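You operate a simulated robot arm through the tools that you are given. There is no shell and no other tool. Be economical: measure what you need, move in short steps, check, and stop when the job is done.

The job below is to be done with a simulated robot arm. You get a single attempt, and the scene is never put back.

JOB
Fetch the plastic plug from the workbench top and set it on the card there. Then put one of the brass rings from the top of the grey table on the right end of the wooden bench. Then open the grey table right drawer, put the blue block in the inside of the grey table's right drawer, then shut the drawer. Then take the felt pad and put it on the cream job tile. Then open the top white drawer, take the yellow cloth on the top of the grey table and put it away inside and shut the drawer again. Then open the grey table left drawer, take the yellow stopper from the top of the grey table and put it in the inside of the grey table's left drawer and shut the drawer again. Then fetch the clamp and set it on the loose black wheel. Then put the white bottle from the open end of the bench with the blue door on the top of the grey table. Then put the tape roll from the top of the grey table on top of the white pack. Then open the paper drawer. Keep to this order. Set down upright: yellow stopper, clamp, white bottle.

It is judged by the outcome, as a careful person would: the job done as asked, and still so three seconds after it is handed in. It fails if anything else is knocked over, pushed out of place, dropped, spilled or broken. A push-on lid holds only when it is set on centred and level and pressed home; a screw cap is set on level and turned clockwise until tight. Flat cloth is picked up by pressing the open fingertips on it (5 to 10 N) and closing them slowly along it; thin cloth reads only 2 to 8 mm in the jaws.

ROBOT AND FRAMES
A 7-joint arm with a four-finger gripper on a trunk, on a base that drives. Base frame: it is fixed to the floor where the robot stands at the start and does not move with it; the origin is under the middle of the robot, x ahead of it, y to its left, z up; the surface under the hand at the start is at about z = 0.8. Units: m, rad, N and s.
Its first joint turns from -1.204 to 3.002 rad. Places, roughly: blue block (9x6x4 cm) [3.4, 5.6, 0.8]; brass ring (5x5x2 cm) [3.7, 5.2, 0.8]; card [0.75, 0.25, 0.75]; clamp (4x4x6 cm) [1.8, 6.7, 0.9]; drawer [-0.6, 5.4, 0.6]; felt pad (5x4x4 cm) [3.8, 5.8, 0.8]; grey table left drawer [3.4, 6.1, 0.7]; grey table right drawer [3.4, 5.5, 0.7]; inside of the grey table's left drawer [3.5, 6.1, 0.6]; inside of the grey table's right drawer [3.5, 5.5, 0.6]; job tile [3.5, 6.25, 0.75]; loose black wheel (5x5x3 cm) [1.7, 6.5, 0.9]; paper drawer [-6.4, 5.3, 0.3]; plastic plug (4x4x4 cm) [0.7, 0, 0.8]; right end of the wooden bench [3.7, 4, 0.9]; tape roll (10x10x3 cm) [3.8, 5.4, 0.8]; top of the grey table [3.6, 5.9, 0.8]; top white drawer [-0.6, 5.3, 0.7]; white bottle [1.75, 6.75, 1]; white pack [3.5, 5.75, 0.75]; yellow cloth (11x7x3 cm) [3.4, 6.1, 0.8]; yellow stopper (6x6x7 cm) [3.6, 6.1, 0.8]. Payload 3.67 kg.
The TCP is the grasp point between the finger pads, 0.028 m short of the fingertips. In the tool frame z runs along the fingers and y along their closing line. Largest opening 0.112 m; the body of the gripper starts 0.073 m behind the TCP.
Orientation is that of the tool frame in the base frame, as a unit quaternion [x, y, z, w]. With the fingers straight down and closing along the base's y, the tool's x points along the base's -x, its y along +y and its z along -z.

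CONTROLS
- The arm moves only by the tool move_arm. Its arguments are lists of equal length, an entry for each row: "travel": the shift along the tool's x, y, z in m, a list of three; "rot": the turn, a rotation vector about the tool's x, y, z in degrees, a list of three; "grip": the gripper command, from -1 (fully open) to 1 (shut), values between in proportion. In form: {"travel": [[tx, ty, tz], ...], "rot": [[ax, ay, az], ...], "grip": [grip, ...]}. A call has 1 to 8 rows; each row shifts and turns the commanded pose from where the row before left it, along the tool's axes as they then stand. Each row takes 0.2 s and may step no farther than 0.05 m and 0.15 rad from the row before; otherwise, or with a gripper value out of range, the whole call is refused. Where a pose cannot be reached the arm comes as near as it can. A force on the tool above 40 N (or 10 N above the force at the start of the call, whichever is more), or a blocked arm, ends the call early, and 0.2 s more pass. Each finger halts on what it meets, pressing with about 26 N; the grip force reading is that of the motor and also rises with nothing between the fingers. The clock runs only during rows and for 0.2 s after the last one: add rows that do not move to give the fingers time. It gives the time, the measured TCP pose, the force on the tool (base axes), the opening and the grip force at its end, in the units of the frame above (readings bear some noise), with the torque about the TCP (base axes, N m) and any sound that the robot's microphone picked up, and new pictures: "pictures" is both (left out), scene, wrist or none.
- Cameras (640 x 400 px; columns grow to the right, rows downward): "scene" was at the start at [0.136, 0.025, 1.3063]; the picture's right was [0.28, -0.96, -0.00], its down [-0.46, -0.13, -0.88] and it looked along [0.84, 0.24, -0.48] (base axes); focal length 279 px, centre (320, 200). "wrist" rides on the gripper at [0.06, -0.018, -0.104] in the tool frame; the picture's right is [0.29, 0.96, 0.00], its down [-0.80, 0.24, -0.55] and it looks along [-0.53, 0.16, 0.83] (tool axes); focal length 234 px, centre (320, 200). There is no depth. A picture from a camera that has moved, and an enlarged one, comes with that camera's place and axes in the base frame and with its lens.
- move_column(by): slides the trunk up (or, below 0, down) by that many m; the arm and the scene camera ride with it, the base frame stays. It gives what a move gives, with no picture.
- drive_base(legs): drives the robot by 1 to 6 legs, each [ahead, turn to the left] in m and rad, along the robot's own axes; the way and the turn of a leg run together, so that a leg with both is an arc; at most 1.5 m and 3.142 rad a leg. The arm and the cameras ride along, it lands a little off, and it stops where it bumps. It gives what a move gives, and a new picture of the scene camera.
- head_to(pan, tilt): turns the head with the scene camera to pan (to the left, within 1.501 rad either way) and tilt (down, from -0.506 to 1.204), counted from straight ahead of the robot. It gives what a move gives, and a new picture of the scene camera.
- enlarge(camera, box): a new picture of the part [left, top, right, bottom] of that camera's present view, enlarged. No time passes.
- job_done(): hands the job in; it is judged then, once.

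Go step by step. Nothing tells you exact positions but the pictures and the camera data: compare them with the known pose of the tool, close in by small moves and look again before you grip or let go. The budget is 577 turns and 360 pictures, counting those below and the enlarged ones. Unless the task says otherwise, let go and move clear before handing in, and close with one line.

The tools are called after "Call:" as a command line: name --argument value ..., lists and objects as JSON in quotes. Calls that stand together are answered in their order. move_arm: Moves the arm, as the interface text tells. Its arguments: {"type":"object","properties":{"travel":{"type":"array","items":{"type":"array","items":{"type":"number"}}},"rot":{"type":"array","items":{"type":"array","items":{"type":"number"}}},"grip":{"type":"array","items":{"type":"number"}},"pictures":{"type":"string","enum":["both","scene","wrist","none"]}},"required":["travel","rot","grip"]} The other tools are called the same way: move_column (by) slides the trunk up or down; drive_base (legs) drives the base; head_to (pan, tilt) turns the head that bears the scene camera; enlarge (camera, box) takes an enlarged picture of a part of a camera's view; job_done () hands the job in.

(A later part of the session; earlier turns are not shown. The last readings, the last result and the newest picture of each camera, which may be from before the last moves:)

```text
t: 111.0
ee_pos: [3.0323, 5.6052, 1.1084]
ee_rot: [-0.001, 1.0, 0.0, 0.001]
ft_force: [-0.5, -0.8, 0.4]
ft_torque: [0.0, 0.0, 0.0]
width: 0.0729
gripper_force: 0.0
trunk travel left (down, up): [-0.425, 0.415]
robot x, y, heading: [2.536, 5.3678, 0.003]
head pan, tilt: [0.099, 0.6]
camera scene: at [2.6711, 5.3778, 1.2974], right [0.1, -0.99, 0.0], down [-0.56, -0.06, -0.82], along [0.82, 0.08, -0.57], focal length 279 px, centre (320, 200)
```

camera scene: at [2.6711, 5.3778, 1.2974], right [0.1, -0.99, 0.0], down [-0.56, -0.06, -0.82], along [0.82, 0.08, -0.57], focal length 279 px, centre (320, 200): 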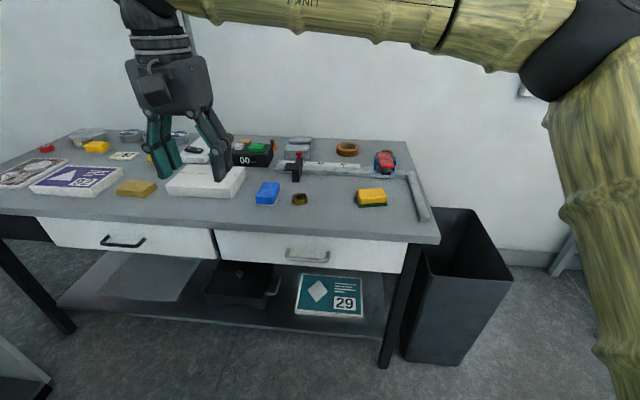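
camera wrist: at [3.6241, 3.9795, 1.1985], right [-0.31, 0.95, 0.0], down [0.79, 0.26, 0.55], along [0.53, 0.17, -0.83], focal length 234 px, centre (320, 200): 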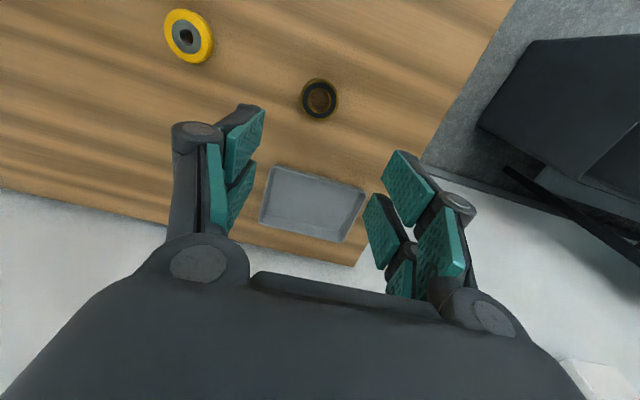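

I see both drawers and their bar handles. I'm enlarging the right handle.

Call:
enlarge --camera "scene" --box '[200, 190, 440, 340]'

Call:
enlarge --camera "wrist" --box '[0, 0, 640, 399]'

```text
2.67 times, centred on (320, 265) of scene
camera zoom: at [2.6711, 5.3778, 1.2974], right [0.1, -0.99, 0.0], down [-0.56, -0.06, -0.82], along [0.82, 0.08, -0.57], focal length 744 px, centre (320, 27)
```

zoom: 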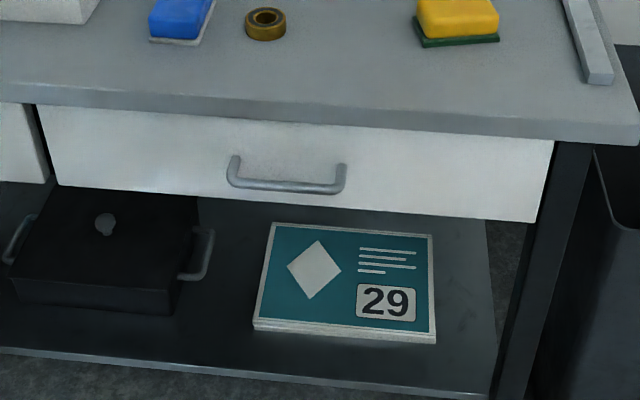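

```text
1.00 times, centred on (320, 200) of wrist (not enlarged: the box is as wide or as high as the picture)
camera zoom: at [2.9736, 5.5863, 1.2133], right [-0.29, 0.96, 0.0], down [0.8, 0.24, 0.55], along [0.53, 0.16, -0.83], focal length 234 px, centre (320, 200)
```

zoom: 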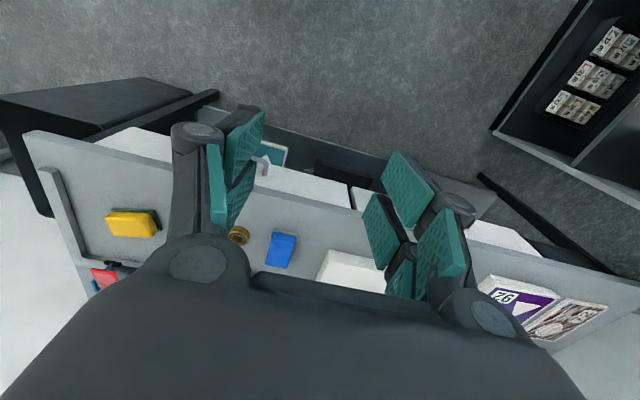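

The right handle bar is at about (3.225, 5.47, 0.70), running along y. I'll turn the hand so the fingers close across it, then tilt it forward 60°.

Call:
move_arm --travel '[[0, 0, 0], [0, 0, 0], [0, 0, 0], [0, 0, 0], [0, 0, 0], [0, 0, 0], [0, 0, 0], [0, 0, 0]]' --rot '[[0, 0, 8.2], [0, 0, 8.2], [0, 0, 8.2], [0, 0, 8.2], [0, 0, 8.2], [0, 0, 8.2], [0, 0, 8.2], [0, 0, 8.2]]' --grip '[-0.1, -0.1, -0.1, -0.1, -0.1, -0.1, -0.1, -0.1]' --pictures "none"

Call:
move_arm --travel '[[0, 0, 0], [0, 0, 0], [0, 0, 0], [0, 0, 0], [0, 0, 0], [0, 0, 0], [0, 0, 0], [0, 0, 0]]' --rot '[[0, 0, 8.2], [0, 0, 8.2], [0, 0, 8.0], [-8, 0, 0], [-8, 0, 0], [-8, 0, 0], [-8, 0, 0], [-8, 0, 0]]' --grip '[-0.1, -0.1, -0.1, -0.1, -0.1, -0.1, -0.1, -0.1]' --pictures "both"

```text
t: 112.8
ee_pos: [3.0322, 5.6063, 1.1089]
ee_rot: [0.543, 0.84, 0.0, 0.0]
ft_force: [0.1, -0.4, -0.2]
ft_torque: [-0.02, -0.04, 0.01]
width: 0.0616
gripper_force: 0.1
trunk travel left (down, up): [-0.425, 0.415]
robot x, y, heading: [2.5351, 5.3694, 0.001]
head pan, tilt: [0.099, 0.6]
```

```text
t: 114.5
ee_pos: [3.0324, 5.6059, 1.1094]
ee_rot: [0.663, 0.665, 0.243, 0.243]
ft_force: [0.0, 0.3, -0.1]
ft_torque: [0.02, 0.01, -0.01]
width: 0.0618
gripper_force: 0.0
trunk travel left (down, up): [-0.425, 0.415]
robot x, y, heading: [2.531, 5.367, 0.002]
head pan, tilt: [0.099, 0.6]
camera scene: at [2.6705, 5.3781, 1.2975], right [0.1, -0.99, 0.0], down [-0.56, -0.06, -0.83], along [0.82, 0.08, -0.56], focal length 279 px, centre (320, 200)
camera wrist: at [2.9521, 5.6648, 1.1775], right [0.73, 0.29, 0.62], down [-0.17, -0.8, 0.58], along [0.66, -0.53, -0.53], focal length 234 px, centre (320, 200)
```

scene: 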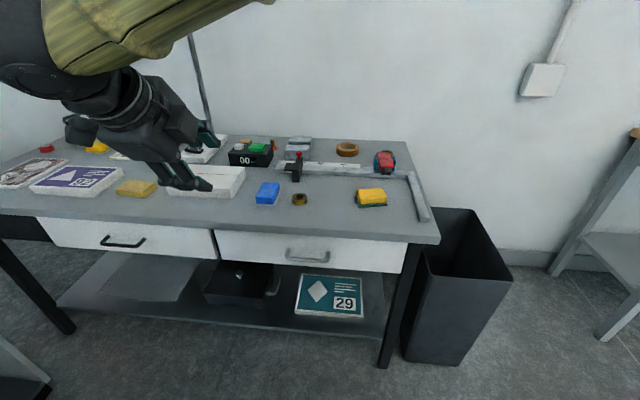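
wrist: 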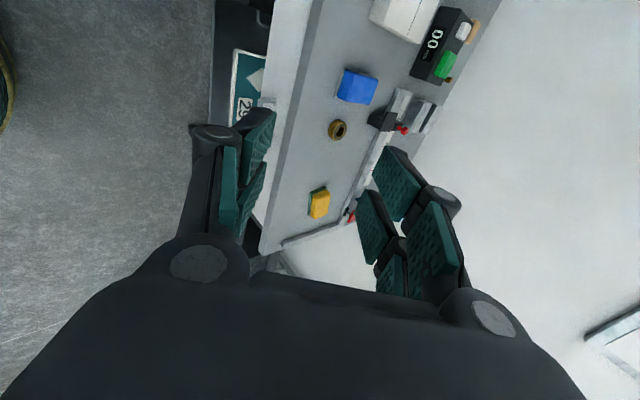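

The tilt works. I'll finish the tilt and move to a standoff in front of the handle.

Call:
move_arm --travel '[[0, 0, 0], [0, 0, 0], [0, 0, 0], [-0.0151, -0.0286, 0.0325], [-0.0151, -0.0286, 0.0325], [-0.0151, -0.0286, 0.0325], [-0.0151, -0.0286, 0.0325], [-0.0151, -0.0286, 0.0325]]' --rot '[[-8, 0, 0], [-8, 0, 0], [-4, 0, 0], [0, 0, 0], [0, 0, 0], [0, 0, 0], [0, 0, 0], [0, 0, 0]]' --grip '[-0.1, -0.1, -0.1, -0.1, -0.1, -0.1, -0.1, -0.1]' --pictures "none"

Call:
move_arm --travel '[[-0.0151, -0.0286, 0.0325], [-0.0151, -0.0286, 0.0325], [-0.0151, -0.0286, 0.0325], [-0.0151, -0.0286, 0.0325], [0, 0, 0]]' --rot '[[0, 0, 0], [0, 0, 0], [0, 0, 0], [0, 0, 0], [0, 0, 0]]' --grip '[-0.1, -0.1, -0.1, -0.1, -0.1]' --pictures "both"

```text
t: 116.3
ee_pos: [3.0982, 5.5339, 0.903]
ee_rot: [0.612, 0.613, 0.354, 0.353]
ft_force: [0.2, 0.5, 0.3]
ft_torque: [0.0, 0.01, 0.01]
width: 0.0616
gripper_force: 0.1
trunk travel left (down, up): [-0.425, 0.415]
robot x, y, heading: [2.5347, 5.3683, -0.003]
head pan, tilt: [0.099, 0.6]
```

```text
t: 117.5
ee_pos: [3.1568, 5.4719, 0.7353]
ee_rot: [0.612, 0.614, 0.353, 0.353]
ft_force: [-0.6, 0.6, 0.0]
ft_torque: [-0.01, -0.03, 0.04]
width: 0.0617
gripper_force: 0.1
trunk travel left (down, up): [-0.425, 0.415]
robot x, y, heading: [2.5331, 5.3663, 0.001]
head pan, tilt: [0.099, 0.6]
camera scene: at [2.671, 5.3778, 1.2974], right [0.1, -0.99, 0.0], down [-0.56, -0.06, -0.82], along [0.82, 0.08, -0.57], focal length 279 px, centre (320, 200)
camera wrist: at [3.0588, 5.5301, 0.7718], right [0.48, 0.29, 0.83], down [-0.36, -0.8, 0.48], along [0.8, -0.53, -0.28], focal length 234 px, centre (320, 200)
```

scene: 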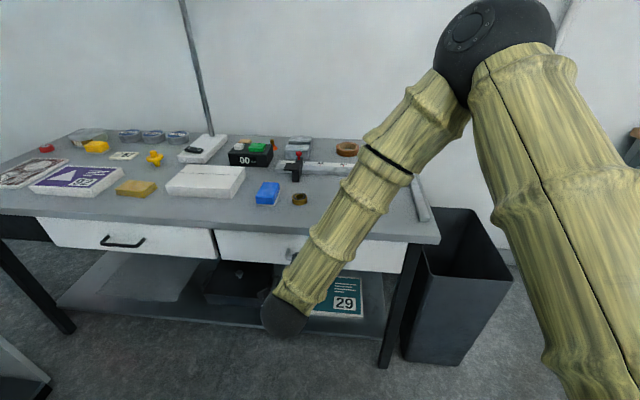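
wrist: 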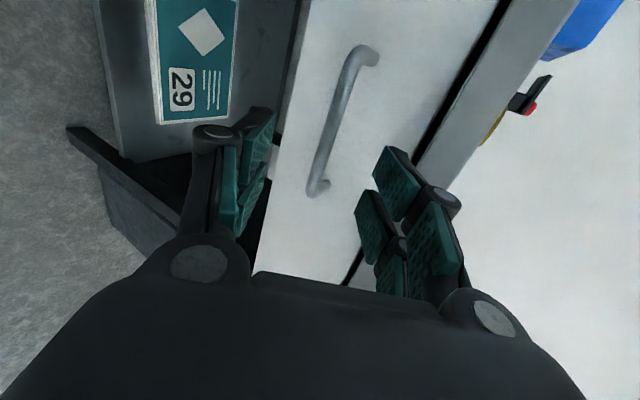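

The wrist view puts the bar at (3.22, 5.477, 0.708). I'm moving in so the bar lies between the pads and closing.

Call:
move_arm --travel '[[0.004, 0.007, 0.03], [0, 0, 0.026], [0, 0, 0], [0, 0, 0], [0, 0, 0], [0, 0, 0]]' --rot '[[0, 0, 0], [0, 0, 0], [0, 0, 0], [0, 0, 0], [0, 0, 0], [0, 0, 0]]' --grip '[-0.1, -0.1, -0.1, 0.4, 0.8, 0.9]' --pictures "wrist"

```text
t: 119.0
ee_pos: [3.2094, 5.4745, 0.7137]
ee_rot: [0.613, 0.613, 0.352, 0.352]
ft_force: [-9.3, -0.9, -16.4]
ft_torque: [1.69, 0.38, -0.74]
width: 0.0116
gripper_force: 45.5
trunk travel left (down, up): [-0.425, 0.415]
robot x, y, heading: [2.5357, 5.3701, -0.0]
head pan, tilt: [0.099, 0.6]
camera wrist: at [3.1107, 5.5335, 0.7504], right [0.48, 0.29, 0.83], down [-0.36, -0.8, 0.49], along [0.8, -0.53, -0.28], focal length 234 px, centre (320, 200)
```

wrist: 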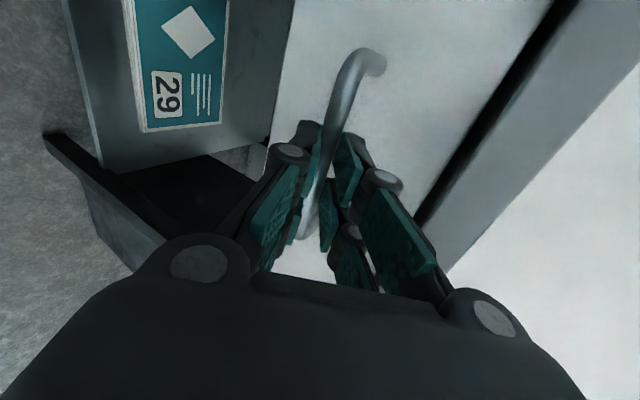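

The bar is gripped. I'm pulling the drawer out gently along −x.

Call:
move_arm --travel '[[0, -0.004, 0], [0, -0.01, -0.0173], [0, -0.015, -0.026], [0, -0.015, -0.026], [0, -0.015, -0.026], [0, 0, 0]]' --rot '[[0, 0, 0], [0, 0, 0], [0, 0, 0], [0, 0, 0], [0, 0, 0], [0, 0, 0]]' --grip '[0.9, 0.9, 0.9, 0.9, 0.9, 0.9]' --pictures "scene"

```text
t: 120.3
ee_pos: [3.0974, 5.4716, 0.7122]
ee_rot: [0.612, 0.613, 0.353, 0.354]
ft_force: [0.0, -0.3, 0.3]
ft_torque: [-0.02, 0.02, 0.0]
width: 0.0058
gripper_force: 0.1
trunk travel left (down, up): [-0.425, 0.415]
robot x, y, heading: [2.534, 5.364, -0.002]
head pan, tilt: [0.099, 0.6]
camera scene: at [2.6711, 5.3778, 1.2974], right [0.1, -0.99, 0.0], down [-0.56, -0.06, -0.83], along [0.82, 0.08, -0.57], focal length 279 px, centre (320, 200)
```

scene: 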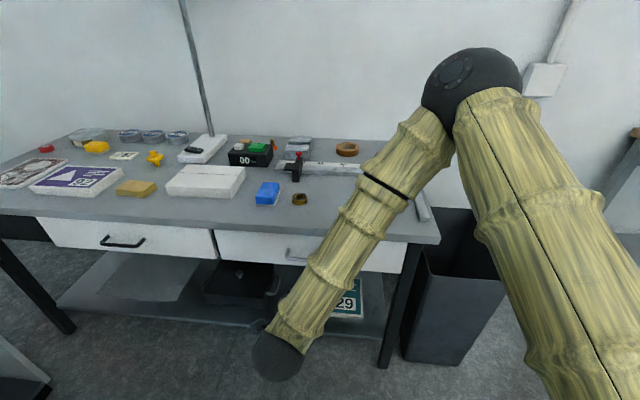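

The fingers slipped off the bar. I'll use a steeper hand (40° forward) so the inner finger hooks behind the bar.

Call:
move_arm --travel '[[0, 0, 0], [0, 0, 0], [0, 0, 0], [0.002, 0.0443, 0.0072], [0.0025, 0.0443, 0.0071], [0, 0, 0]]' --rot '[[7, 0, 0], [7, 0, 0], [6, 0, 0], [0, 0, 0], [0, 0, 0], [0, 0, 0]]' --grip '[0.3, 0.3, 0.3, 0.3, 0.3, 0.3]' --pictures "both"

```text
t: 121.8
ee_pos: [3.1763, 5.48, 0.7574]
ee_rot: [0.664, 0.665, 0.242, 0.241]
ft_force: [0.0, 0.1, -0.3]
ft_torque: [0.01, 0.02, 0.03]
width: 0.0395
gripper_force: 0.0
trunk travel left (down, up): [-0.425, 0.415]
robot x, y, heading: [2.5364, 5.3709, 0.006]
head pan, tilt: [0.099, 0.6]
camera scene: at [2.6711, 5.3777, 1.2974], right [0.1, -0.99, 0.0], down [-0.56, -0.06, -0.82], along [0.82, 0.08, -0.57], focal length 279 px, centre (320, 200)
camera wrist: at [3.0957, 5.5379, 0.8266], right [0.73, 0.29, 0.62], down [-0.17, -0.8, 0.58], along [0.66, -0.53, -0.54], focal length 234 px, centre (320, 200)
```

scene: 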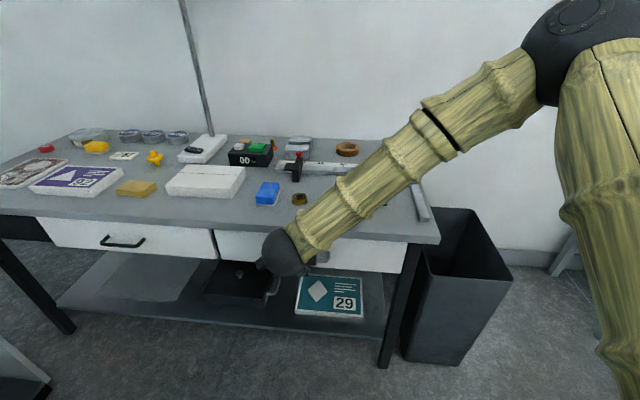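
wrist: 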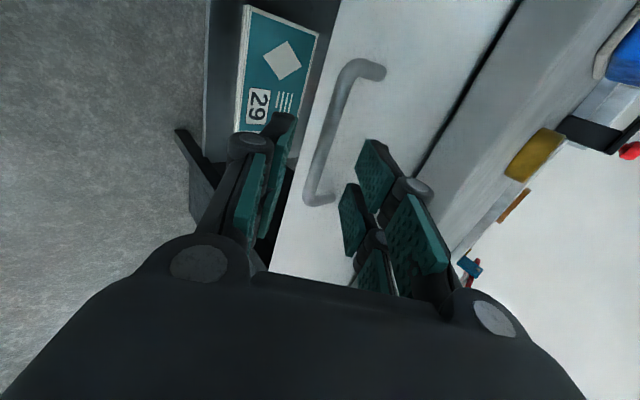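

The bar is centred between the fingers. I'm advancing over it and closing.

Call:
move_arm --travel '[[0, 0.001, 0.03], [0, 0, 0.03], [0, 0, 0], [0, 0, 0], [0, 0, 0]]' --rot '[[0, 0, 0], [0, 0, 0], [0, 0, 0], [0, 0, 0], [0, 0, 0]]' --grip '[0.3, 0.3, 0.3, 0.8, 1.0]' --pictures "wrist"

```text
t: 123.0
ee_pos: [3.2153, 5.4799, 0.7156]
ee_rot: [0.664, 0.664, 0.244, 0.242]
ft_force: [2.4, 0.9, 11.1]
ft_torque: [0.86, -0.27, -1.39]
width: 0.0121
gripper_force: 44.9
trunk travel left (down, up): [-0.425, 0.415]
robot x, y, heading: [2.5327, 5.3659, 0.005]
head pan, tilt: [0.099, 0.6]
camera wrist: at [3.1351, 5.5376, 0.7841], right [0.73, 0.29, 0.62], down [-0.17, -0.8, 0.58], along [0.66, -0.53, -0.53], focal length 234 px, centre (320, 200)
```

wrist: 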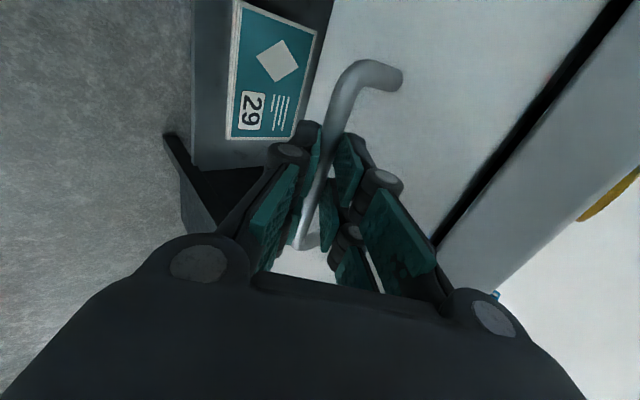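

Call:
move_arm --travel '[[0, -0.0077, -0.0064], [0, -0.0153, -0.0129], [0, -0.0153, -0.0129], [0, 0, 0]]' --rot '[[0, 0, 0], [0, 0, 0], [0, 0, 0], [0, 0, 0]]' --grip '[1, 1, 1, 1]' --pictures "wrist"

```text
t: 124.0
ee_pos: [3.1652, 5.4792, 0.7155]
ee_rot: [0.663, 0.665, 0.243, 0.242]
ft_force: [-0.1, 5.0, 17.9]
ft_torque: [1.08, -0.2, -1.38]
width: 0.0119
gripper_force: 44.9
trunk travel left (down, up): [-0.425, 0.415]
robot x, y, heading: [2.5333, 5.3688, 0.003]
head pan, tilt: [0.099, 0.6]
camera wrist: at [3.085, 5.5375, 0.7841], right [0.73, 0.29, 0.62], down [-0.17, -0.8, 0.58], along [0.66, -0.53, -0.53], focal length 234 px, centre (320, 200)
```

wrist: 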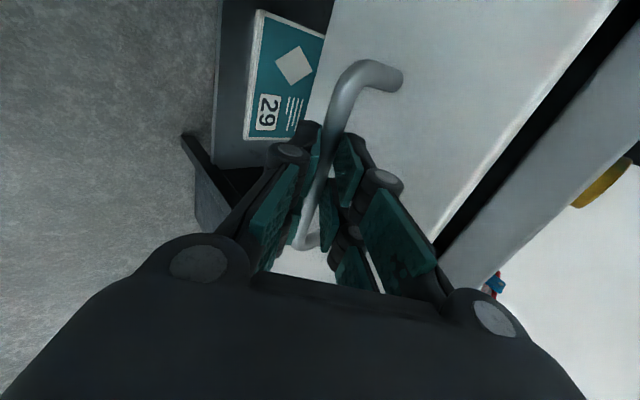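

The drawer is sliding out. I'm pulling further.

Call:
move_arm --travel '[[0, -0.0222, -0.0219], [0, -0.0245, -0.0206], [0, -0.0245, -0.0206], [0, -0.0245, -0.0206], [0, -0.0245, -0.0206], [0, -0.0245, -0.0206], [0, 0, 0]]' --rot '[[0, 0, 0], [0, 0, 0], [0, 0, 0], [0, 0, 0], [0, 0, 0], [0, 0, 0], [0, 0, 0]]' --grip '[1, 1, 1, 1, 1, 1, 1]' --pictures "both"

```text
t: 125.1
ee_pos: [3.0164, 5.4783, 0.7171]
ee_rot: [0.665, 0.665, 0.239, 0.241]
ft_force: [-0.8, 7.5, -23.1]
ft_torque: [0.72, 0.42, -1.43]
width: 0.012
gripper_force: 45.5
trunk travel left (down, up): [-0.425, 0.415]
robot x, y, heading: [2.5335, 5.3707, 0.0]
head pan, tilt: [0.099, 0.6]
stopped in row 5: the force on the tool passed its limit at 41 N (the readings are from after the stop); the commanded pose is now the measured one
camera scene: at [2.6725, 5.3785, 1.2973], right [0.1, -0.99, 0.0], down [-0.56, -0.06, -0.82], along [0.82, 0.08, -0.57], focal length 279 px, centre (320, 200)
camera wrist: at [2.9367, 5.5378, 0.7853], right [0.74, 0.29, 0.61], down [-0.17, -0.8, 0.58], along [0.65, -0.53, -0.54], focal length 234 px, centre (320, 200)
```

scene: 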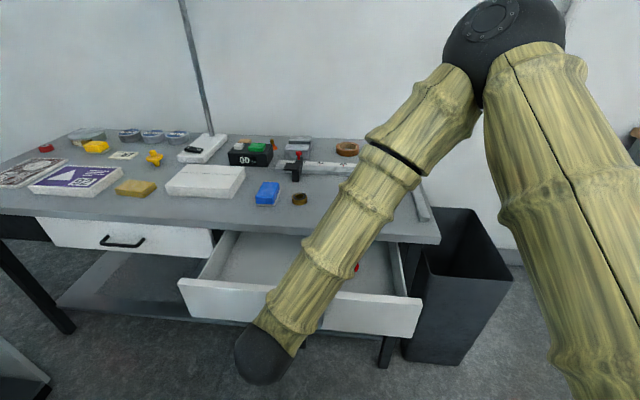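
wrist: 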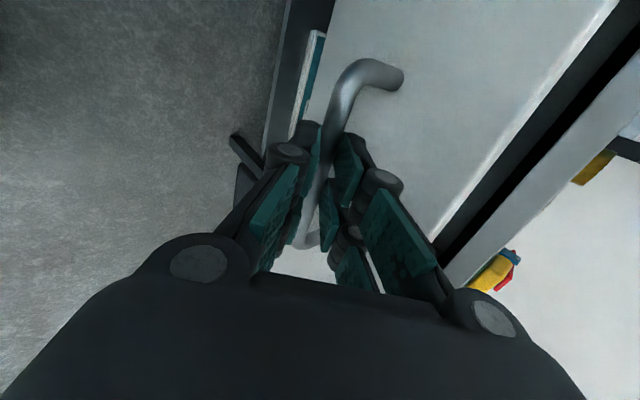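

The drawer is open about 0.2 m, which is enough. I'm releasing the handle and backing off upward.

Call:
move_arm --travel '[[0, 0, 0], [0, 0, 0], [0, 0, -0.04], [0, 0, -0.05], [0, 0.02, -0.04], [0, 0.03, -0.03], [0, 0.03, -0.03], [0, 0.03, -0.03]]' --rot '[[0, 0, 0], [0, 0, 0], [0, 0, 0], [0, 0, 0], [8, 0, 0], [8, 0, 0], [8, 0, 0], [8, 0, 0]]' --grip '[0.5, 0.3, 0.3, 0.0, -0.5, -0.8, -0.8, -0.8]' --pictures "none"

Call:
move_arm --travel '[[0, 0.03, -0.03], [0, 0.03, -0.03], [0, 0.045, 0], [0, 0.045, 0], [0, 0.045, 0], [0, 0, 0]]' --rot '[[8, 0, 0], [0, 0, 0], [0, 0, 0], [0, 0, 0], [0, 0, 0], [0, 0, 0]]' --grip '[-0.8, -0.8, -0.8, -0.8, -0.8, -0.8]' --pictures "both"

```text
t: 126.9
ee_pos: [2.9956, 5.4794, 0.9494]
ee_rot: [0.706, 0.705, 0.048, 0.048]
ft_force: [-0.1, -0.2, -0.1]
ft_torque: [0.02, -0.01, 0.01]
width: 0.1008
gripper_force: 0.1
trunk travel left (down, up): [-0.425, 0.415]
robot x, y, heading: [2.5349, 5.3667, 0.002]
head pan, tilt: [0.099, 0.6]
```

```text
t: 128.3
ee_pos: [3.1807, 5.48, 1.0115]
ee_rot: [0.707, 0.707, -0.001, 0.0]
ft_force: [-0.2, -0.4, -0.2]
ft_torque: [-0.01, 0.03, -0.02]
width: 0.1009
gripper_force: 0.1
trunk travel left (down, up): [-0.425, 0.415]
robot x, y, heading: [2.5328, 5.3712, -0.003]
head pan, tilt: [0.099, 0.6]
camera scene: at [2.671, 5.3776, 1.2974], right [0.1, -0.99, 0.0], down [-0.56, -0.06, -0.83], along [0.82, 0.08, -0.57], focal length 279 px, centre (320, 200)
camera wrist: at [3.1641, 5.5394, 1.1159], right [0.96, 0.29, 0.0], down [0.24, -0.8, 0.55], along [0.16, -0.53, -0.83], focal length 234 px, centre (320, 200)
```

scene: 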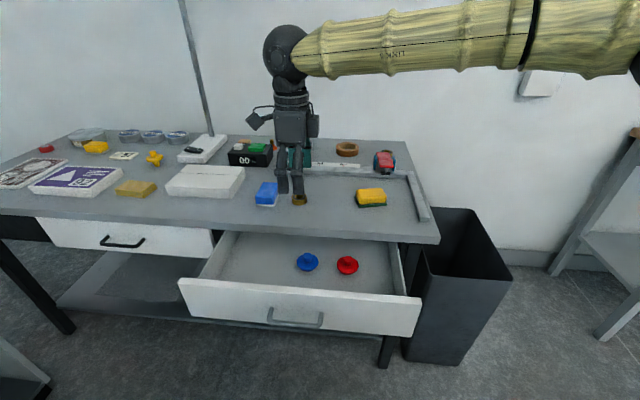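
wrist: 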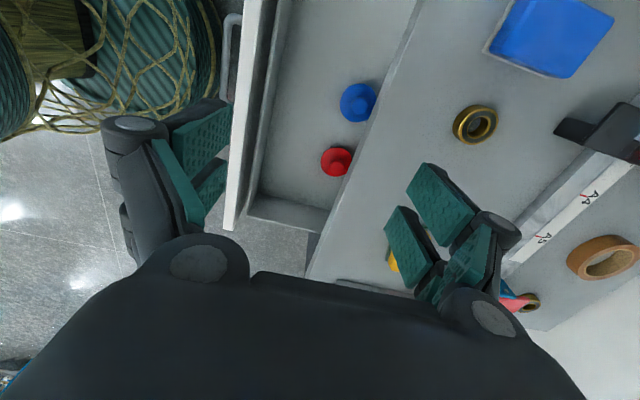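

The drawer is open, with two knobs inside near its back right. The blue block is axis-aligned at about (3.375, 5.613), long side along x. I'll turn the hand back and go above it.

Call:
move_arm --travel '[[0, 0, 0], [0, 0, 0], [0, 0, 0], [0, 0, 0], [0, 0, 0], [0, 0, 0], [0, 0, 0], [0, 0, 0]]' --rot '[[0, 0, -8.2], [0, 0, -8.2], [0, 0, -8.2], [0, 0, -8.2], [0, 0, -8.2], [0, 0, -8.2], [0, 0, -8.2], [0, 0, -8.2]]' --grip '[-0.6, -0.6, -0.6, -0.6, -0.6, -0.6, -0.6, -0.6]' --pictures "none"

Call:
move_arm --travel '[[0, 0, 0], [0, 0, 0], [0, 0, 0], [-0.039, 0.027, 0], [-0.039, 0.027, 0], [-0.039, 0.027, 0], [-0.039, 0.026, 0], [-0.039, 0.026, 0]]' --rot '[[0, 0, -8.2], [0, 0, -8.2], [0, 0, -8.0], [0, 0, 0], [0, 0, 0], [0, 0, 0], [0, 0, 0], [0, 0, 0]]' --grip '[-0.6, -0.6, -0.6, -0.6, -0.6, -0.6, -0.6, -0.6]' --pictures "wrist"

```text
t: 130.1
ee_pos: [3.1852, 5.4794, 1.013]
ee_rot: [0.211, 0.978, -0.001, -0.001]
ft_force: [0.4, 0.4, 1.0]
ft_torque: [-0.02, 0.03, -0.02]
width: 0.0899
gripper_force: 0.0
trunk travel left (down, up): [-0.425, 0.415]
robot x, y, heading: [2.5338, 5.3696, 0.006]
head pan, tilt: [0.099, 0.6]
```

```text
t: 131.9
ee_pos: [3.382, 5.6128, 1.0101]
ee_rot: [0.0, 1.0, -0.001, -0.002]
ft_force: [-0.7, 0.8, -0.1]
ft_torque: [-0.03, 0.06, -0.01]
width: 0.0897
gripper_force: 0.1
trunk travel left (down, up): [-0.425, 0.415]
robot x, y, heading: [2.534, 5.371, 0.003]
head pan, tilt: [0.099, 0.6]
camera wrist: at [3.3228, 5.5942, 1.1136], right [-0.29, 0.96, 0.0], down [0.8, 0.24, 0.55], along [0.53, 0.16, -0.83], focal length 234 px, centre (320, 200)
```

wrist: 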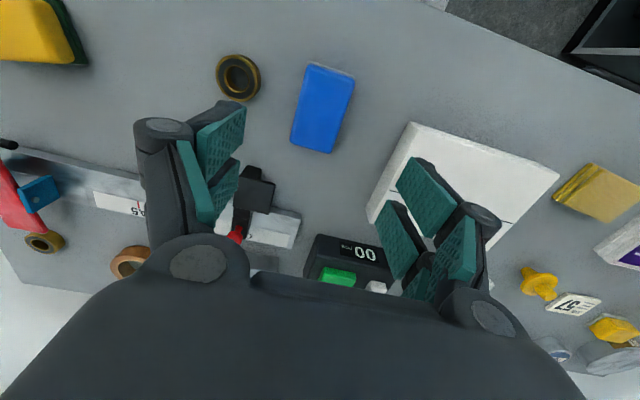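

The block is centred. I'm descending and gripping across its width.

Call:
move_arm --travel '[[0.003, 0, 0.045], [0, 0, 0.045], [0, 0, 0.045], [0, 0, 0.042], [0, 0, 0], [0, 0, 0], [0, 0, 0], [0, 0, 0]]' --rot '[[0, 0, 0], [0, 0, 0], [0, 0, 0], [0, 0, 0], [0, 0, 0], [0, 0, 0], [0, 0, 0], [0, 0, 0]]' --grip '[-0.5, -0.5, -0.5, -0.5, -0.5, 0.0, 0.2, 0.2]' --pictures "wrist"

```text
t: 133.7
ee_pos: [3.3762, 5.6147, 0.8346]
ee_rot: [0.0, 1.0, -0.001, -0.001]
ft_force: [0.5, 0.6, -0.2]
ft_torque: [-0.02, 0.04, 0.03]
width: 0.0554
gripper_force: 26.3
trunk travel left (down, up): [-0.425, 0.415]
robot x, y, heading: [2.5327, 5.3703, -0.002]
head pan, tilt: [0.099, 0.6]
camera wrist: at [3.3173, 5.5948, 0.9392], right [-0.29, 0.96, 0.0], down [0.8, 0.24, 0.55], along [0.53, 0.16, -0.83], focal length 234 px, centre (320, 200)
```

wrist: 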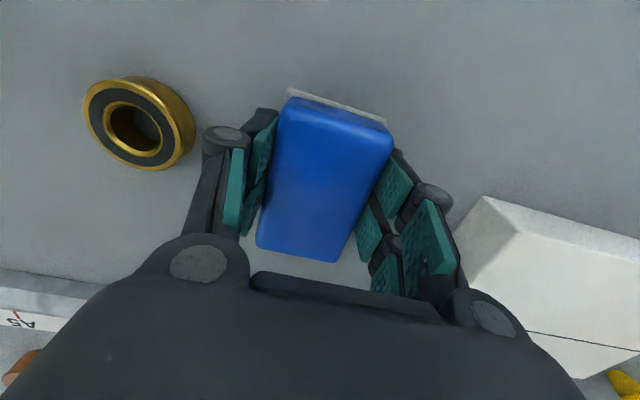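

The block is held. I'm lifting and carrying it over the left part of the open drawer.

Call:
move_arm --travel '[[0, 0, -0.04], [0, 0, -0.05], [0, 0, -0.04], [0.042, 0, 0], [0.042, 0, 0], [0.042, 0, 0], [0.042, 0, 0], [0.043, 0, 0]]' --rot '[[0, 0, 0], [0, 0, 0], [0, 0, 0], [0, 0, 0], [0, 0, 0], [0, 0, 0], [0, 0, 0], [0, 0, 0]]' --grip '[0.2, 0.2, 0.2, 0.2, 0.2, 0.2, 0.2, 0.2]'

```text
t: 135.5
ee_pos: [3.1603, 5.6131, 0.9657]
ee_rot: [0.001, 1.0, 0.0, -0.001]
ft_force: [-0.1, 0.0, -1.1]
ft_torque: [0.0, -0.03, 0.03]
width: 0.0554
gripper_force: 25.9
trunk travel left (down, up): [-0.425, 0.415]
robot x, y, heading: [2.5356, 5.3704, -0.001]
head pan, tilt: [0.099, 0.6]
camera scene: at [2.6708, 5.3778, 1.2974], right [0.1, -0.99, 0.0], down [-0.56, -0.06, -0.83], along [0.82, 0.08, -0.56], focal length 279 px, centre (320, 200)
camera wrist: at [3.1019, 5.5944, 1.0713], right [-0.29, 0.96, 0.0], down [0.8, 0.24, 0.55], along [0.53, 0.16, -0.83], focal length 234 px, centre (320, 200)
```

scene: 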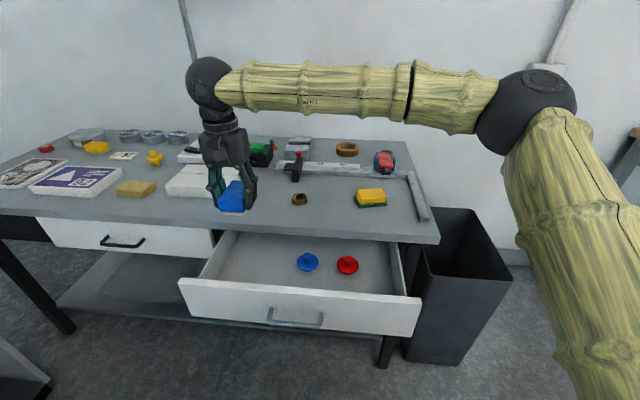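
wrist: 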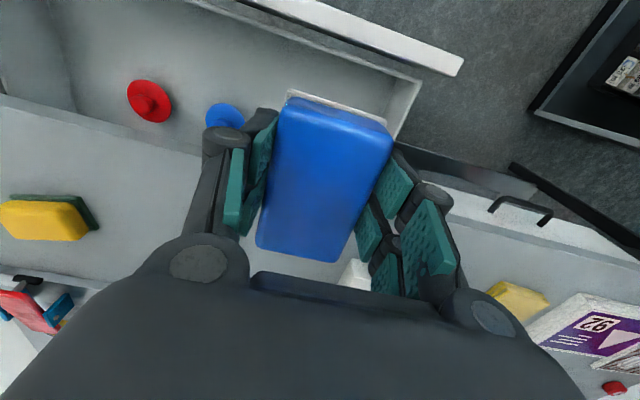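

It's clear of the drawer walls and knobs. I'm lowering into the drawer.

Call:
move_arm --travel '[[0, 0, 0.05], [0, 0, 0.05], [0, 0, 0.05], [0, 0, 0.05], [0, 0, 0.04], [0, 0, 0.03]]' --rot '[[0, 0, 0], [0, 0, 0], [0, 0, 0], [0, 0, 0], [0, 0, 0], [0, 0, 0]]' --grip '[0.2, 0.2, 0.2, 0.2, 0.2, 0.2]' --pictures "wrist"

```text
t: 136.9
ee_pos: [3.164, 5.6116, 0.6935]
ee_rot: [0.0, 1.0, 0.0, -0.001]
ft_force: [0.1, -0.2, -0.5]
ft_torque: [-0.01, 0.02, -0.01]
width: 0.0554
gripper_force: 26.2
trunk travel left (down, up): [-0.425, 0.415]
robot x, y, heading: [2.5325, 5.3709, 0.002]
head pan, tilt: [0.099, 0.6]
camera wrist: at [3.1039, 5.5933, 0.798], right [-0.29, 0.96, 0.0], down [0.8, 0.24, 0.55], along [0.53, 0.16, -0.83], focal length 234 px, centre (320, 200)
```

wrist: 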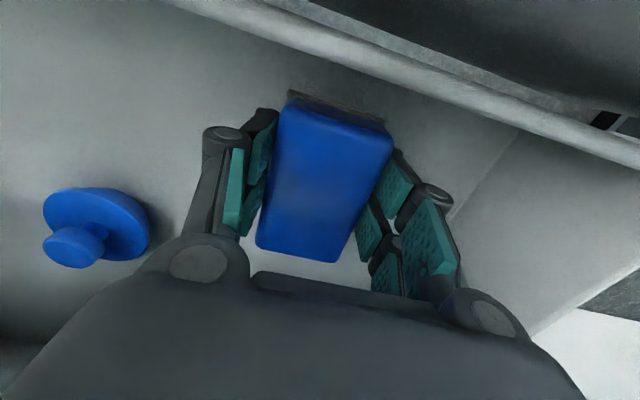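

Call:
move_arm --travel '[[0, 0, 0.008], [0, 0, 0.006], [0, 0, 0.006], [0, 0, 0.006], [0, 0, 0.006]]' --rot '[[0, 0, 0], [0, 0, 0], [0, 0, 0], [0, 0, 0], [0, 0, 0]]' --grip '[0.2, 0.2, 0.2, 0.2, 0.2]' --pictures "none"

```text
t: 137.9
ee_pos: [3.1666, 5.6112, 0.6771]
ee_rot: [0.001, 1.0, 0.001, 0.002]
ft_force: [0.8, -5.5, 22.9]
ft_torque: [-0.88, 0.46, 0.17]
width: 0.0555
gripper_force: 25.8
trunk travel left (down, up): [-0.425, 0.415]
robot x, y, heading: [2.5351, 5.3704, -0.001]
head pan, tilt: [0.099, 0.6]
stopped in row 4: the force on the tool passed its limit at 47 N (the readings are from after the stop); the commanded pose is now the measured one
```

The block touches the drawer floor. I'm releasing and lifting out.

Call:
move_arm --travel '[[0, 0, -0.002], [0, 0, 0], [0, 0, -0.05], [0, 0, -0.05], [0, 0, -0.05], [0, 0, -0.05], [0, 0, -0.05]]' --rot '[[0, 0, 0], [0, 0, 0], [0, 0, 0], [0, 0, 0], [0, 0, 0], [0, 0, 0], [0, 0, 0]]' --grip '[-0.2, -0.4, -0.4, -0.4, -0.4, -0.4, -0.4]' --pictures "both"

```text
t: 139.5
ee_pos: [3.1644, 5.6132, 0.9267]
ee_rot: [-0.001, 1.0, 0.001, -0.001]
ft_force: [0.0, 0.5, 0.8]
ft_torque: [-0.02, -0.01, 0.01]
width: 0.0787
gripper_force: 0.0
trunk travel left (down, up): [-0.425, 0.415]
robot x, y, heading: [2.533, 5.3672, 0.006]
head pan, tilt: [0.099, 0.6]
camera scene: at [2.6706, 5.3777, 1.2974], right [0.1, -0.99, 0.0], down [-0.56, -0.06, -0.83], along [0.82, 0.08, -0.56], focal length 279 px, centre (320, 200)
camera wrist: at [3.105, 5.594, 1.031], right [-0.29, 0.96, 0.0], down [0.8, 0.24, 0.55], along [0.53, 0.16, -0.83], focal length 234 px, centre (320, 200)
```

scene: 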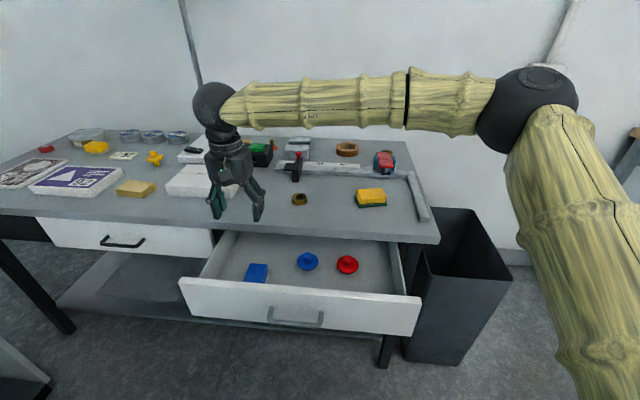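
wrist: 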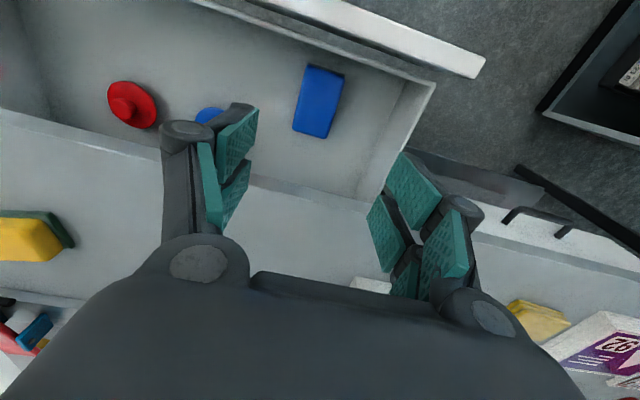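

The block lies in the drawer. Now I'll close the fingers, come down in front of the handle and push the drawer shut.

Call:
move_arm --travel '[[0.0408, -0.0276, 0], [0.0408, -0.0276, 0], [0.0408, -0.0276, 0], [0.0408, -0.0276, 0], [0.0408, -0.0276, 0], [0, 0, 0], [0, 0, 0]]' --rot '[[0, 0, 0], [0, 0, 0], [0, 0, 0], [0, 0, 0], [0, 0, 0], [0, 0, 0], [0, 0, 0]]' --grip '[-0.4, 0, 0.4, 1, 1, 1, 1]' --pictures "none"

Call:
move_arm --travel '[[0, 0, 0.043], [0, 0, 0.043], [0, 0, 0.043], [0, 0, 0.043], [0, 0, 0.04], [0, 0, 0]]' --rot '[[0, 0, 0], [0, 0, 0], [0, 0, 0], [0, 0, 0], [0, 0, 0], [0, 0, 0]]' --grip '[1, 1, 1, 1, 1, 1]' --pictures "both"

```text
t: 141.1
ee_pos: [2.9617, 5.4741, 0.924]
ee_rot: [0.001, 1.0, 0.0, -0.001]
ft_force: [-0.2, 0.0, -0.1]
ft_torque: [-0.03, 0.0, 0.04]
width: 0.0001
gripper_force: 26.3
trunk travel left (down, up): [-0.425, 0.415]
robot x, y, heading: [2.5376, 5.3698, -0.001]
head pan, tilt: [0.099, 0.6]
```

```text
t: 142.5
ee_pos: [2.9609, 5.4785, 0.7121]
ee_rot: [0.0, 1.0, 0.001, 0.0]
ft_force: [0.1, 0.0, 0.1]
ft_torque: [0.02, -0.01, -0.03]
width: 0.0001
gripper_force: 25.7
trunk travel left (down, up): [-0.425, 0.415]
robot x, y, heading: [2.5352, 5.3694, 0.005]
head pan, tilt: [0.099, 0.6]
camera scene: at [2.6712, 5.3776, 1.2974], right [0.1, -0.99, 0.0], down [-0.56, -0.06, -0.82], along [0.82, 0.08, -0.57], focal length 279 px, centre (320, 200)
camera wrist: at [2.9023, 5.4592, 0.8159], right [-0.29, 0.96, 0.0], down [0.8, 0.24, 0.55], along [0.53, 0.16, -0.83], focal length 234 px, centre (320, 200)
```

scene: 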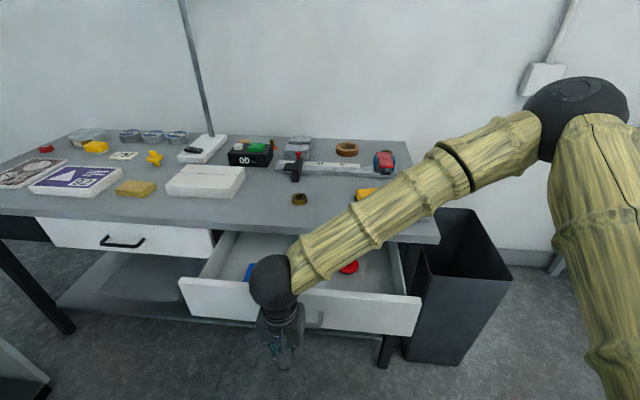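
wrist: 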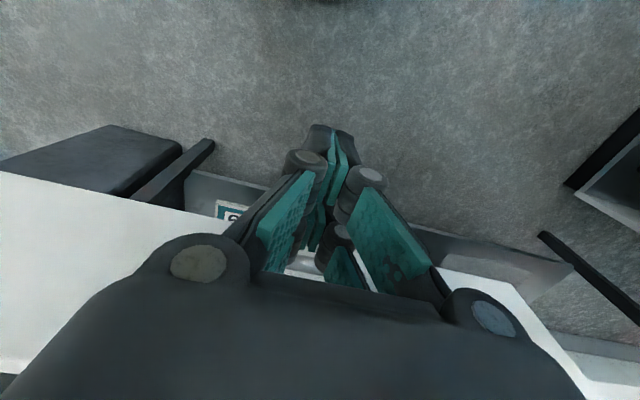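

Call:
move_arm --travel '[[-0.03, 0, 0], [-0.03, 0, 0], [-0.03, 0, 0], [-0.03, 0, 0], [-0.03, 0, 0], [-0.03, 0, 0], [-0.03, 0, 0], [-0.02, 0, 0]]' --rot '[[0, 0, 0], [0, 0, 0], [0, 0, 0], [0, 0, 0], [0, 0, 0], [0, 0, 0], [0, 0, 0], [0, 0, 0]]' --grip '[1, 1, 1, 1, 1, 1, 1, 1]' --pictures "both"

```text
t: 144.3
ee_pos: [3.1932, 5.4722, 0.7121]
ee_rot: [0.0, 1.0, 0.0, 0.0]
ft_force: [0.3, 0.0, 0.6]
ft_torque: [0.01, 0.02, -0.02]
width: 0.0001
gripper_force: 35.5
trunk travel left (down, up): [-0.425, 0.415]
robot x, y, heading: [2.5345, 5.3683, 0.001]
head pan, tilt: [0.099, 0.6]
camera scene: at [2.6714, 5.3776, 1.2973], right [0.1, -0.99, 0.0], down [-0.56, -0.06, -0.82], along [0.82, 0.08, -0.57], focal length 279 px, centre (320, 200)
camera wrist: at [3.1338, 5.4538, 0.8172], right [-0.29, 0.96, 0.0], down [0.8, 0.24, 0.55], along [0.53, 0.16, -0.83], focal length 234 px, centre (320, 200)
```

scene: 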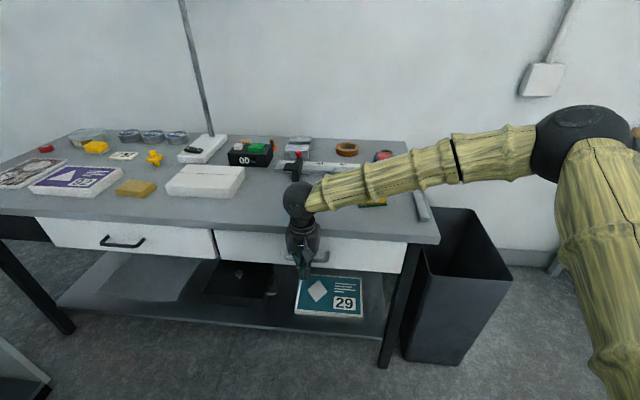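
wrist: 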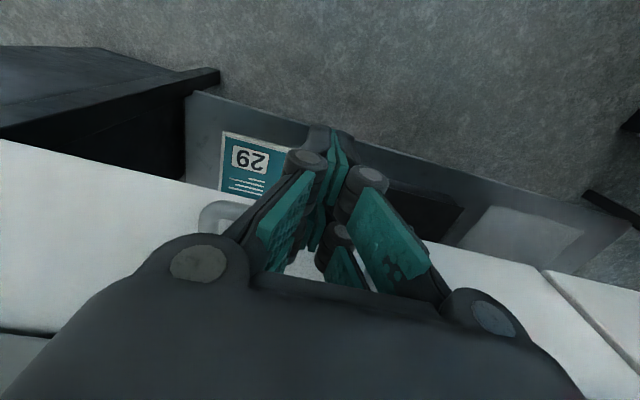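

The drawer is almost shut. I'm pushing the last bit until it resists.

Call:
move_arm --travel '[[-0.006, 0, 0], [-0.006, 0, 0], [-0.006, 0, 0], [-0.006, 0, 0], [-0.006, 0, 0], [-0.004, 0, 0]]' --rot '[[0, 0, 0], [0, 0, 0], [0, 0, 0], [0, 0, 0], [0, 0, 0], [0, 0, 0]]' --grip '[1, 1, 1, 1, 1, 1]' --pictures "wrist"

```text
t: 145.1
ee_pos: [3.2019, 5.4749, 0.7113]
ee_rot: [-0.002, 1.0, -0.001, -0.004]
ft_force: [-10.1, 1.0, -1.6]
ft_torque: [-0.14, 0.16, 0.01]
width: 0.0058
gripper_force: 35.8
trunk travel left (down, up): [-0.425, 0.415]
robot x, y, heading: [2.5357, 5.3669, 0.002]
head pan, tilt: [0.099, 0.6]
stopped in row 3: the force on the tool passed its limit at 47 N (the readings are from after the stop); the commanded pose is now the measured one
camera wrist: at [3.1429, 5.4558, 0.8158], right [-0.29, 0.96, 0.0], down [0.8, 0.24, 0.55], along [0.52, 0.16, -0.84], focal length 234 px, centre (320, 200)
```

wrist: 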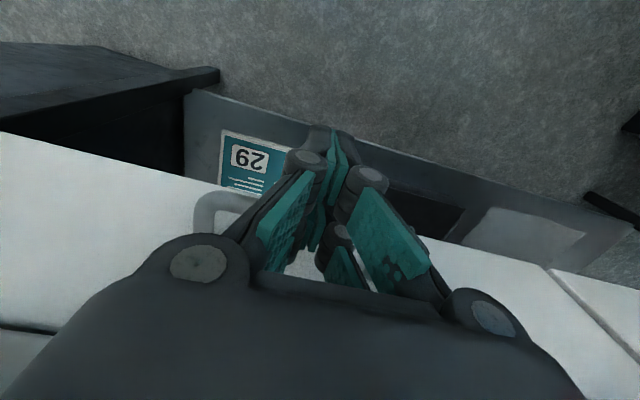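

It resists, so the drawer is shut. I'm backing off and rising.

Call:
move_arm --travel '[[0.03, 0, 0], [0.045, 0, 0], [0.04, 0, -0.03], [0, 0, -0.05], [0, 0, -0.05], [0, 0, -0.05], [0, 0, -0.05], [0, 0, -0.05]]' --rot '[[0, 0, 0], [0, 0, 0], [0, 0, 0], [0, 0, 0], [0, 0, 0], [0, 0, 0], [0, 0, 0], [0, 0, 0]]' --grip '[1, 1, 1, 0.5, 0, -0.3, -0.3, -0.3]' --pictures "scene"

Call:
enlarge --camera "scene" --box '[0, 110, 260, 280]'

```text
t: 146.9
ee_pos: [3.0869, 5.4757, 0.9912]
ee_rot: [-0.001, 1.0, -0.001, -0.002]
ft_force: [-0.4, -0.4, -0.1]
ft_torque: [-0.03, 0.01, 0.0]
width: 0.0732
gripper_force: 0.1
trunk travel left (down, up): [-0.425, 0.415]
robot x, y, heading: [2.5352, 5.3715, 0.002]
head pan, tilt: [0.099, 0.6]
camera scene: at [2.6703, 5.3776, 1.2974], right [0.1, -0.99, 0.0], down [-0.56, -0.06, -0.83], along [0.82, 0.08, -0.56], focal length 279 px, centre (320, 200)
```

scene: 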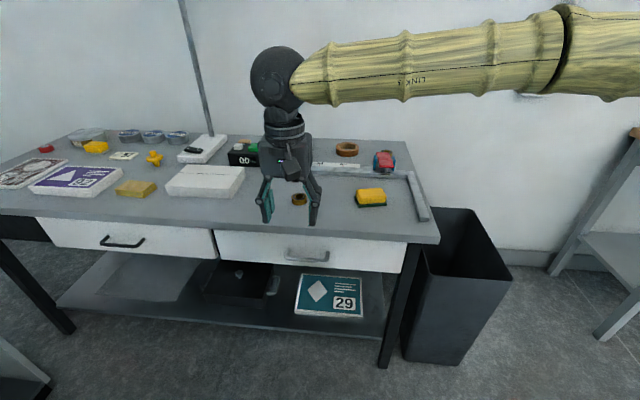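

```text
2.35 times, centred on (130, 195) of scene
camera zoom: at [2.6703, 5.3776, 1.2974], right [0.1, -0.99, 0.0], down [-0.56, -0.06, -0.83], along [0.82, 0.08, -0.56], focal length 657 px, centre (767, 212)
```

zoom: 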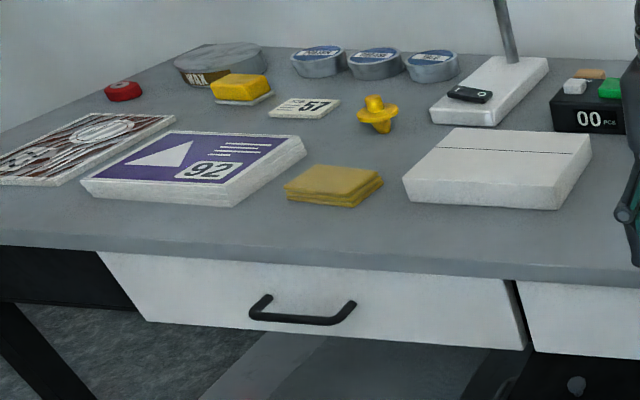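

The right drawer is shut. The felt pad looks to be the tan piece behind the counter at about (3.83, 5.83), and the cream "57" tile is at (3.65, 6.29). Before driving along the table I'll check the area to the left.

Call:
head_to --pan 1.1 --tilt 0.5

```text
t: 148.2
ee_pos: [3.088, 5.4748, 0.9896]
ee_rot: [-0.001, 1.0, 0.0, -0.004]
ft_force: [0.1, -0.6, 0.3]
ft_torque: [-0.01, -0.01, 0.01]
width: 0.0727
gripper_force: 0.0
trunk travel left (down, up): [-0.425, 0.415]
robot x, y, heading: [2.5369, 5.3685, 0.002]
head pan, tilt: [1.1, 0.499]
camera scene: at [2.6242, 5.4497, 1.3065], right [0.89, -0.45, 0.0], down [-0.22, -0.43, -0.88], along [0.4, 0.78, -0.48], focal length 279 px, centre (320, 200)
```

scene: 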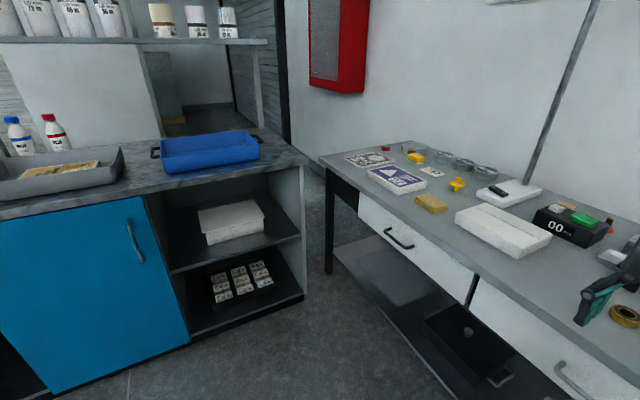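

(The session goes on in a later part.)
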